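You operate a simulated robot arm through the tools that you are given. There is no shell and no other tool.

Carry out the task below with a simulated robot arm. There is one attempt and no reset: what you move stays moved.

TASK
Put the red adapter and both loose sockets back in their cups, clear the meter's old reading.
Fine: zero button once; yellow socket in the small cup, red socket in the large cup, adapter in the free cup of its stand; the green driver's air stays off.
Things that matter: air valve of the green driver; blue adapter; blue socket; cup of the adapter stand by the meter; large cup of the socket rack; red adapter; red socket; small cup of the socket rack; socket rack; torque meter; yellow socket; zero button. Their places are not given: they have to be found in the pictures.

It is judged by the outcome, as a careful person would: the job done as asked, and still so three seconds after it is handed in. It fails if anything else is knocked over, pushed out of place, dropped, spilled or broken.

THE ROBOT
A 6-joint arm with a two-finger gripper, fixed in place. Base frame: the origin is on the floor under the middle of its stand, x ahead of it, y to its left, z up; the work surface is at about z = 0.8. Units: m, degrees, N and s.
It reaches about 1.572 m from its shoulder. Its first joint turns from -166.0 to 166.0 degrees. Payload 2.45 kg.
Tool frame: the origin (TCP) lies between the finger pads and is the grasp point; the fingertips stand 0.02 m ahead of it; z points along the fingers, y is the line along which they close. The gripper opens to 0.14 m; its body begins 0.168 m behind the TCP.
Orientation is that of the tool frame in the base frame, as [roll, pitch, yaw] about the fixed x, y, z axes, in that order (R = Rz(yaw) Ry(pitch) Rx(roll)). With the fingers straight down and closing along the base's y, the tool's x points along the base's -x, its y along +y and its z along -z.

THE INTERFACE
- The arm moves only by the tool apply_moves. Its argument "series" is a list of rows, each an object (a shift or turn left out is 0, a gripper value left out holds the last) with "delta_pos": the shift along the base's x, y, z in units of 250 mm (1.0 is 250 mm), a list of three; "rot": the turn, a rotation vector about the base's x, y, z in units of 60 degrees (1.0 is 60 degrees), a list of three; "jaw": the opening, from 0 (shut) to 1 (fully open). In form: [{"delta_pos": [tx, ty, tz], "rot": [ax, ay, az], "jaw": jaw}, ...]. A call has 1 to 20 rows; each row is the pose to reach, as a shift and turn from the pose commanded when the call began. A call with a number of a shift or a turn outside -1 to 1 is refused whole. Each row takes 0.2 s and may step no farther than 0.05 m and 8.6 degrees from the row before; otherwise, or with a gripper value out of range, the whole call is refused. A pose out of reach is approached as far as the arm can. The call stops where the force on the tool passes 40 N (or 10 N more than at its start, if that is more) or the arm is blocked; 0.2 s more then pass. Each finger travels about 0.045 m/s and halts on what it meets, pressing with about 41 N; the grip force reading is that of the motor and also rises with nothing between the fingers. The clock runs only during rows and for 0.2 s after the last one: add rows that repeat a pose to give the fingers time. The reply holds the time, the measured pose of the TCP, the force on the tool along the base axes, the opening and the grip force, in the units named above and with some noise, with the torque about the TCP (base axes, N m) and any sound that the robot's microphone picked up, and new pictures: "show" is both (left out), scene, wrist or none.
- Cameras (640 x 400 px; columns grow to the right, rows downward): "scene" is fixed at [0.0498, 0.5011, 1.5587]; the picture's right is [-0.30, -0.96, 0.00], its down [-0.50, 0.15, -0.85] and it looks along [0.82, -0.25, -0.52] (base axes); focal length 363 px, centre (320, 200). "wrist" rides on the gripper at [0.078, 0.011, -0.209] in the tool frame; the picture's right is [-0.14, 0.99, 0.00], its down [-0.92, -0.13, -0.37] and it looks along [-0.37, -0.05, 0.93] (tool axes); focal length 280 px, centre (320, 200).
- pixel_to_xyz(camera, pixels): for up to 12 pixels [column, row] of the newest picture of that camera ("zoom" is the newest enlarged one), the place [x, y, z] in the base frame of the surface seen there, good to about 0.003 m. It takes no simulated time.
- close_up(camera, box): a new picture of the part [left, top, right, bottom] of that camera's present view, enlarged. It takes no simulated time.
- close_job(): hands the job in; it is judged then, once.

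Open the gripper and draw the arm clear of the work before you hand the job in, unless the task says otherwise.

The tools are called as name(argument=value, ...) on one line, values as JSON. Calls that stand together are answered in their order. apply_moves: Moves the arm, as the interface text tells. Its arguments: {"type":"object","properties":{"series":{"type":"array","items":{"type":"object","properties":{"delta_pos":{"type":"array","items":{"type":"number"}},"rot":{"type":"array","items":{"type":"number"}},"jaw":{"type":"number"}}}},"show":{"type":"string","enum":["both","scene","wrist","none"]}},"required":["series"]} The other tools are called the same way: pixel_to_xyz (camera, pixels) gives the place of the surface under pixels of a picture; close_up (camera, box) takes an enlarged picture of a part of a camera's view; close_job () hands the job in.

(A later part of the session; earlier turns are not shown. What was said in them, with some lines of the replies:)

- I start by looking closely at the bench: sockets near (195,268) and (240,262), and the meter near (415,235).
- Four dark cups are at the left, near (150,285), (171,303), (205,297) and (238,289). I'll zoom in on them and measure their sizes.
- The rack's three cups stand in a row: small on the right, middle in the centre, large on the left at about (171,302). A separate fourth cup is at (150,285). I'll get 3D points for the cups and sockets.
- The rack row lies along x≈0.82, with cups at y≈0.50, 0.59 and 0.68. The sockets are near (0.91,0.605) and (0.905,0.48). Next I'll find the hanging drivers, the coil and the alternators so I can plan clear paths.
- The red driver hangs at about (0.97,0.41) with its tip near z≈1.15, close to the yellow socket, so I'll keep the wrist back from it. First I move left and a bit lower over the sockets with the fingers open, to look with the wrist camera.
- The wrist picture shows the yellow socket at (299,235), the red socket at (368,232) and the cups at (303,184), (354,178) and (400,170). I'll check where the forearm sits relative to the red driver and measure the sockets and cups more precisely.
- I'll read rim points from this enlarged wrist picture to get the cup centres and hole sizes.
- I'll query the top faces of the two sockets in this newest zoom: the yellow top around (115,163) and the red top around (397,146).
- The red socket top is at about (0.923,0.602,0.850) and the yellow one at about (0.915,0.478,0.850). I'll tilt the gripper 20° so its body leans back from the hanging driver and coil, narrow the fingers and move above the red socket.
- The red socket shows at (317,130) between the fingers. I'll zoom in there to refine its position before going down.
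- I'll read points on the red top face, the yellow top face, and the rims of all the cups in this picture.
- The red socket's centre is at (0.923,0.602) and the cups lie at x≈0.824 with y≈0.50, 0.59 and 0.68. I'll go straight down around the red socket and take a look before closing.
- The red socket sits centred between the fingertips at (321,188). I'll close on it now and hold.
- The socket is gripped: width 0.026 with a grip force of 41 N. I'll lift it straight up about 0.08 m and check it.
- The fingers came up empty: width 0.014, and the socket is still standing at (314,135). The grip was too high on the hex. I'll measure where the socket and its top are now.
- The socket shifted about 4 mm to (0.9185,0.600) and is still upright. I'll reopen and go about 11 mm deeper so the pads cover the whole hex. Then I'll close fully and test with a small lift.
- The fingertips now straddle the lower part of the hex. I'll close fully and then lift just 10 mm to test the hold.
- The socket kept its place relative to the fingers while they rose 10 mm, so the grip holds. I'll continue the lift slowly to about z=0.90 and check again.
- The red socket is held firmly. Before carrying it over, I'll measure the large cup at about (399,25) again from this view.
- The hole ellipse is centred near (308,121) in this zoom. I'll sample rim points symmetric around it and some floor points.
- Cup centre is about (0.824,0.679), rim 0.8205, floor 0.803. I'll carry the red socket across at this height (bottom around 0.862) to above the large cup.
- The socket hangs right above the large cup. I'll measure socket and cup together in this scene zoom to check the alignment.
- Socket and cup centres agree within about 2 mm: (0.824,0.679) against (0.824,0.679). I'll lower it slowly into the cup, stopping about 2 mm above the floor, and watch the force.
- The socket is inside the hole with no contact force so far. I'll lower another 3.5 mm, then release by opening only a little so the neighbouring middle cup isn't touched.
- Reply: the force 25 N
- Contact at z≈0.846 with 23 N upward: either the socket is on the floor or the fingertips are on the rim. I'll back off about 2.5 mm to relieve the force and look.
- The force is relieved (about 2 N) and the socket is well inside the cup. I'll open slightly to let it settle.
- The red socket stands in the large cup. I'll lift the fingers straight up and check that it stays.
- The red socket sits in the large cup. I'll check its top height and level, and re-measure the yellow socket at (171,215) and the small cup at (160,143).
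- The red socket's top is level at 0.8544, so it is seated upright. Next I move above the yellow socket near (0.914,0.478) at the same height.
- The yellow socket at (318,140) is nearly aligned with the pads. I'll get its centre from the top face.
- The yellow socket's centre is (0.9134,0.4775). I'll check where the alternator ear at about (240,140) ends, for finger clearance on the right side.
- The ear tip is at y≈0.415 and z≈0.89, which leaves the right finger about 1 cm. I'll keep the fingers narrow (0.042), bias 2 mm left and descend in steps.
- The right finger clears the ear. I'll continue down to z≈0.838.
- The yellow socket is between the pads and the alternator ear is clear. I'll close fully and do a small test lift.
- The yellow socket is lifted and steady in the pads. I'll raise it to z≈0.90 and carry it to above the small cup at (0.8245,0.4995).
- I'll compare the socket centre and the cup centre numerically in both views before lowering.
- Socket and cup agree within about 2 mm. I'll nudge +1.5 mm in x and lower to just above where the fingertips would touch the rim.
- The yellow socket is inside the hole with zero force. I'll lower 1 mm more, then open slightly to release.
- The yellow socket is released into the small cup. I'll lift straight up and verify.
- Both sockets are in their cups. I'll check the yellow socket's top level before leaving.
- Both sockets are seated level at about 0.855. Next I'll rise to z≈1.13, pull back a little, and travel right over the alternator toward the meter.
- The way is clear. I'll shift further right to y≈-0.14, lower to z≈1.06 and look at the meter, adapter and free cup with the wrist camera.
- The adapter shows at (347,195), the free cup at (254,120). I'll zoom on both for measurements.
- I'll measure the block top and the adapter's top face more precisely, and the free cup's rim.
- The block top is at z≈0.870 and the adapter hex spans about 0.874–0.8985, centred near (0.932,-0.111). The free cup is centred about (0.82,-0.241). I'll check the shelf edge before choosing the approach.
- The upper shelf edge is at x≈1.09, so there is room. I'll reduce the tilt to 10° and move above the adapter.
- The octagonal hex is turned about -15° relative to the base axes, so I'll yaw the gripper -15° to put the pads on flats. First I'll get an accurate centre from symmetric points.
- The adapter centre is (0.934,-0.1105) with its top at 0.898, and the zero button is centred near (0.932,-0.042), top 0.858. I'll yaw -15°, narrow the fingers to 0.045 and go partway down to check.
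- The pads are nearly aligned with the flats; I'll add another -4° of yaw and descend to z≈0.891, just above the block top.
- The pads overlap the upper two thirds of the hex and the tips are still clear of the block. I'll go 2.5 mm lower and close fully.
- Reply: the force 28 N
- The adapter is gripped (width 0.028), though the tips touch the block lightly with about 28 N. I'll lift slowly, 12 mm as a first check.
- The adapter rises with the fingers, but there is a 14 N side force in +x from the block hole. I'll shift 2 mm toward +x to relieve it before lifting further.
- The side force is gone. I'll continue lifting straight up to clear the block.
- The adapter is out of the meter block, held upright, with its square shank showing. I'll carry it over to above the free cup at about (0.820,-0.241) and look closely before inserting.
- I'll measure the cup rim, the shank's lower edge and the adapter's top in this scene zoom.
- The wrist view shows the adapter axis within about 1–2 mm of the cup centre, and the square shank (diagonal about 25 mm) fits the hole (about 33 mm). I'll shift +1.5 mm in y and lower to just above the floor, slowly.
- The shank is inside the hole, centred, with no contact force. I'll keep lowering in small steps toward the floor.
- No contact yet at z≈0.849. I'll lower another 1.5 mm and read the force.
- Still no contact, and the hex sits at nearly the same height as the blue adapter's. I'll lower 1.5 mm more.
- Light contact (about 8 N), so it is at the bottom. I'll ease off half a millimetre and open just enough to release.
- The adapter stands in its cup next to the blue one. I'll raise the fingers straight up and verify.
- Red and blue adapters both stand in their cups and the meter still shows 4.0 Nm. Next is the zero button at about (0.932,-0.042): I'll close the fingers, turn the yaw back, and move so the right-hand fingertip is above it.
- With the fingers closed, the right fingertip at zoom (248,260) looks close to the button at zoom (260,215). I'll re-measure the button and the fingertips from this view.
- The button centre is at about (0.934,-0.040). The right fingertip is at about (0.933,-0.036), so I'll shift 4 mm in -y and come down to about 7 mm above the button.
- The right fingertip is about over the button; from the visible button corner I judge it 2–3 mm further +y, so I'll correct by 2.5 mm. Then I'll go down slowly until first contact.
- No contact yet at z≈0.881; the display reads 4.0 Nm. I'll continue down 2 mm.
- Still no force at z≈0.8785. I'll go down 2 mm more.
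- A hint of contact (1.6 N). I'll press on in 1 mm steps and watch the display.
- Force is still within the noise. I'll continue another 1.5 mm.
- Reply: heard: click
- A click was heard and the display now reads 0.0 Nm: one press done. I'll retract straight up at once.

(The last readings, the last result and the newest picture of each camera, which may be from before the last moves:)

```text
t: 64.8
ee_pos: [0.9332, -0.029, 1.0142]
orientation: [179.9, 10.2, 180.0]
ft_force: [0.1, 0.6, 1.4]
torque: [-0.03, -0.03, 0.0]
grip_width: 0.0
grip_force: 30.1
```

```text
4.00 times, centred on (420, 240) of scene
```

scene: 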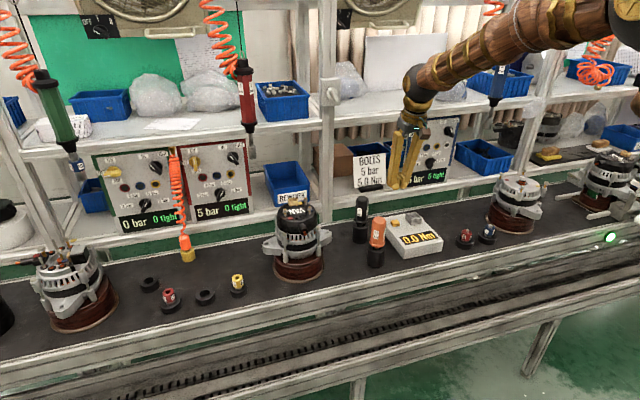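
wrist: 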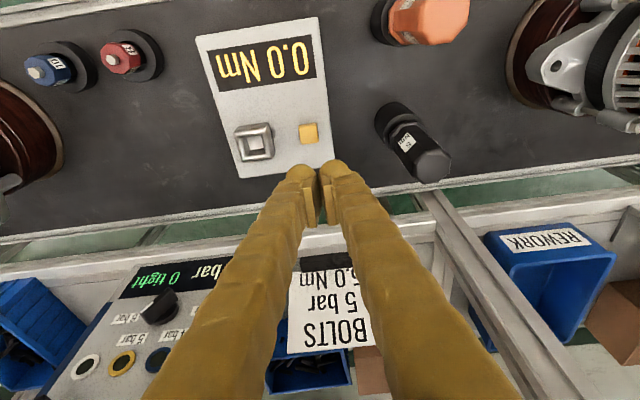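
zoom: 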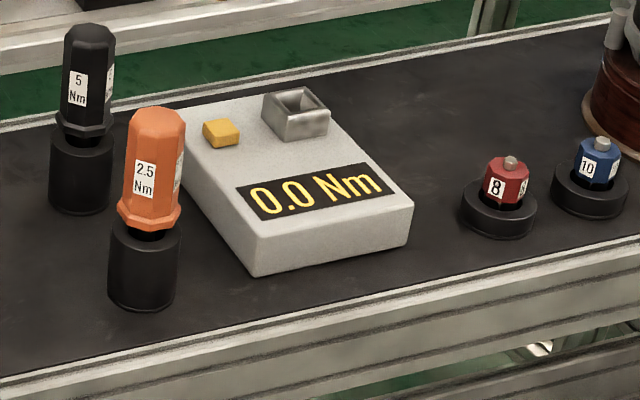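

The meter reads 0.0 Nm, the button has popped back up, and both adapters are seated. I'll back the arm off up and toward the robot, open the gripper and do a final check.

apply_moves(series=[{"delta_pos": [-0.05, 0, 0.15], "jaw": 0.2}, {"delta_pos": [-0.15, 0, 0.3], "jaw": 0.4}, {"delta_pos": [-0.28, 0, 0.42], "jaw": 0.6}, {"delta_pos": [-0.42, 0, 0.52], "jaw": 0.8}, {"delta_pos": [-0.56, 0, 0.6], "jaw": 1.0}, {"delta_pos": [-0.7, 0, 0.66], "jaw": 1.0}, {"delta_pos": [-0.7, 0, 0.66], "jaw": 1.0}, {"delta_pos": [-0.7, 0, 0.66], "jaw": 1.0}, {"delta_pos": [-0.7, 0, 0.66], "jaw": 1.0}, {"delta_pos": [-0.7, 0, 0.66], "jaw": 1.0}], show="both")

close_up(camera="scene", box=[130, 240, 290, 340])

close_up(camera="scene", box=[20, 130, 260, 280])

close_up(camera="scene", box=[340, 180, 500, 280])

```text
t: 67.0
ee_pos: [0.7547, -0.026, 1.1761]
orientation: [180.0, 10.1, 180.0]
ft_force: [-0.2, -0.2, 0.5]
torque: [0.01, -0.01, -0.01]
grip_width: 0.14
grip_force: 0.0
```

scene: 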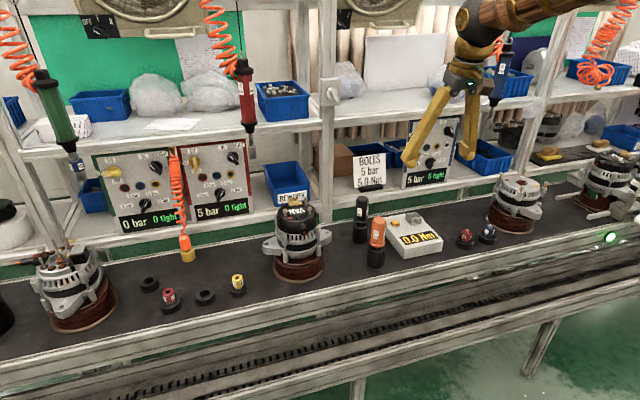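
wrist: 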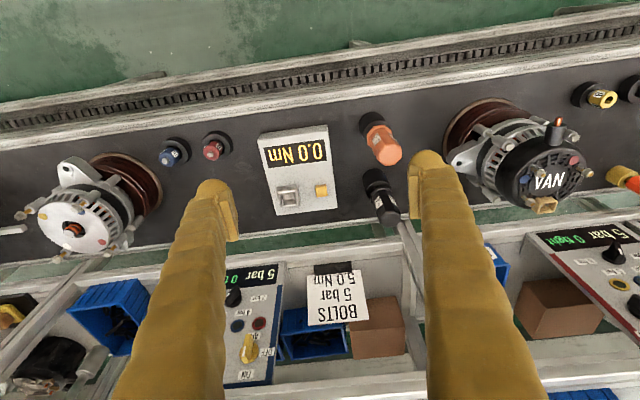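

```text
4.00 times, centred on (210, 290) of scene
```

zoom: 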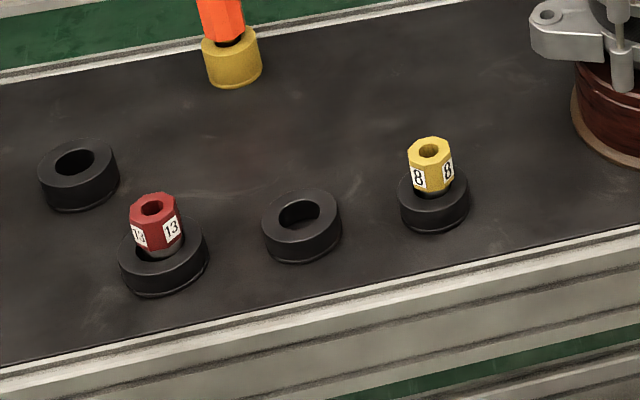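

```text
2.67 times, centred on (140, 205) of scene
```

zoom: 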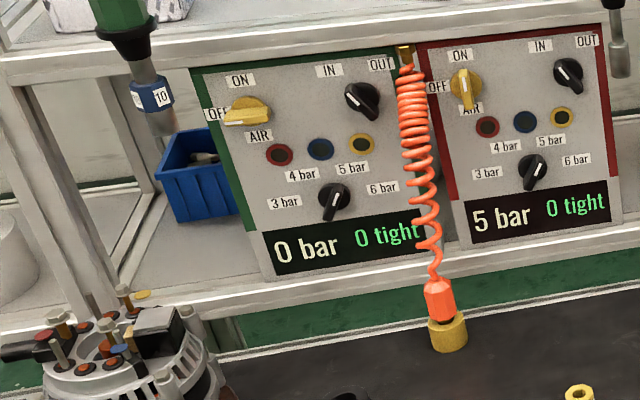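

```text
4.00 times, centred on (420, 230) of scene
```

zoom: 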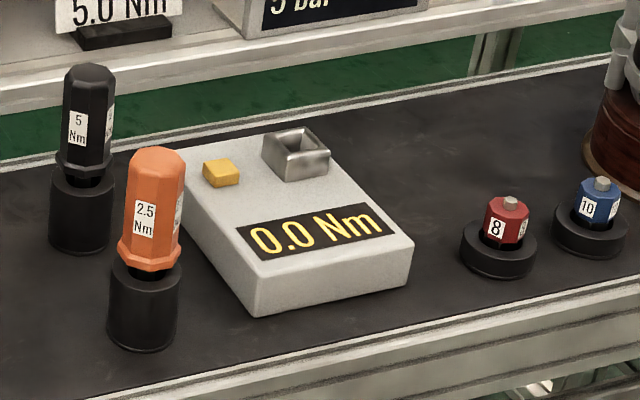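

All is as asked:
- The red socket is in the large cup and the yellow socket is in the small cup.
- The red adapter is in its stand next to the blue one.
- The meter reads 0.0 Nm after one press.
- The green driver's air is still OFF at 0 bar.

The gripper is open and clear of the work, so I hand the job in.

close_job()

```text
The job is handed in.
```

The job is done and handed in; the final pictures show everything in place:

- **Sockets:** the red socket is in the large cup and the yellow socket is in the small cup of the rack. Both stand level.
- **Adapter:** the red adapter is out of the meter and in the free cup of its stand, next to the blue one.
- **Meter:** I pressed the zero button once. It clicked, and the display went from 4.0 Nm to 0.0 Nm.
- **Green driver:** its air valve was not touched and still shows OFF at 0 bar.

My first grip on the red socket was too high and slipped. The socket stayed upright and shifted about 4 mm on the bench, and the second grip held. While gripping the adapter, the fingertips also pressed lightly on the meter's metal block (about 28 N), but the meter did not move.

Nothing was knocked over or dropped. The gripper is open and the arm is clear of the bench.
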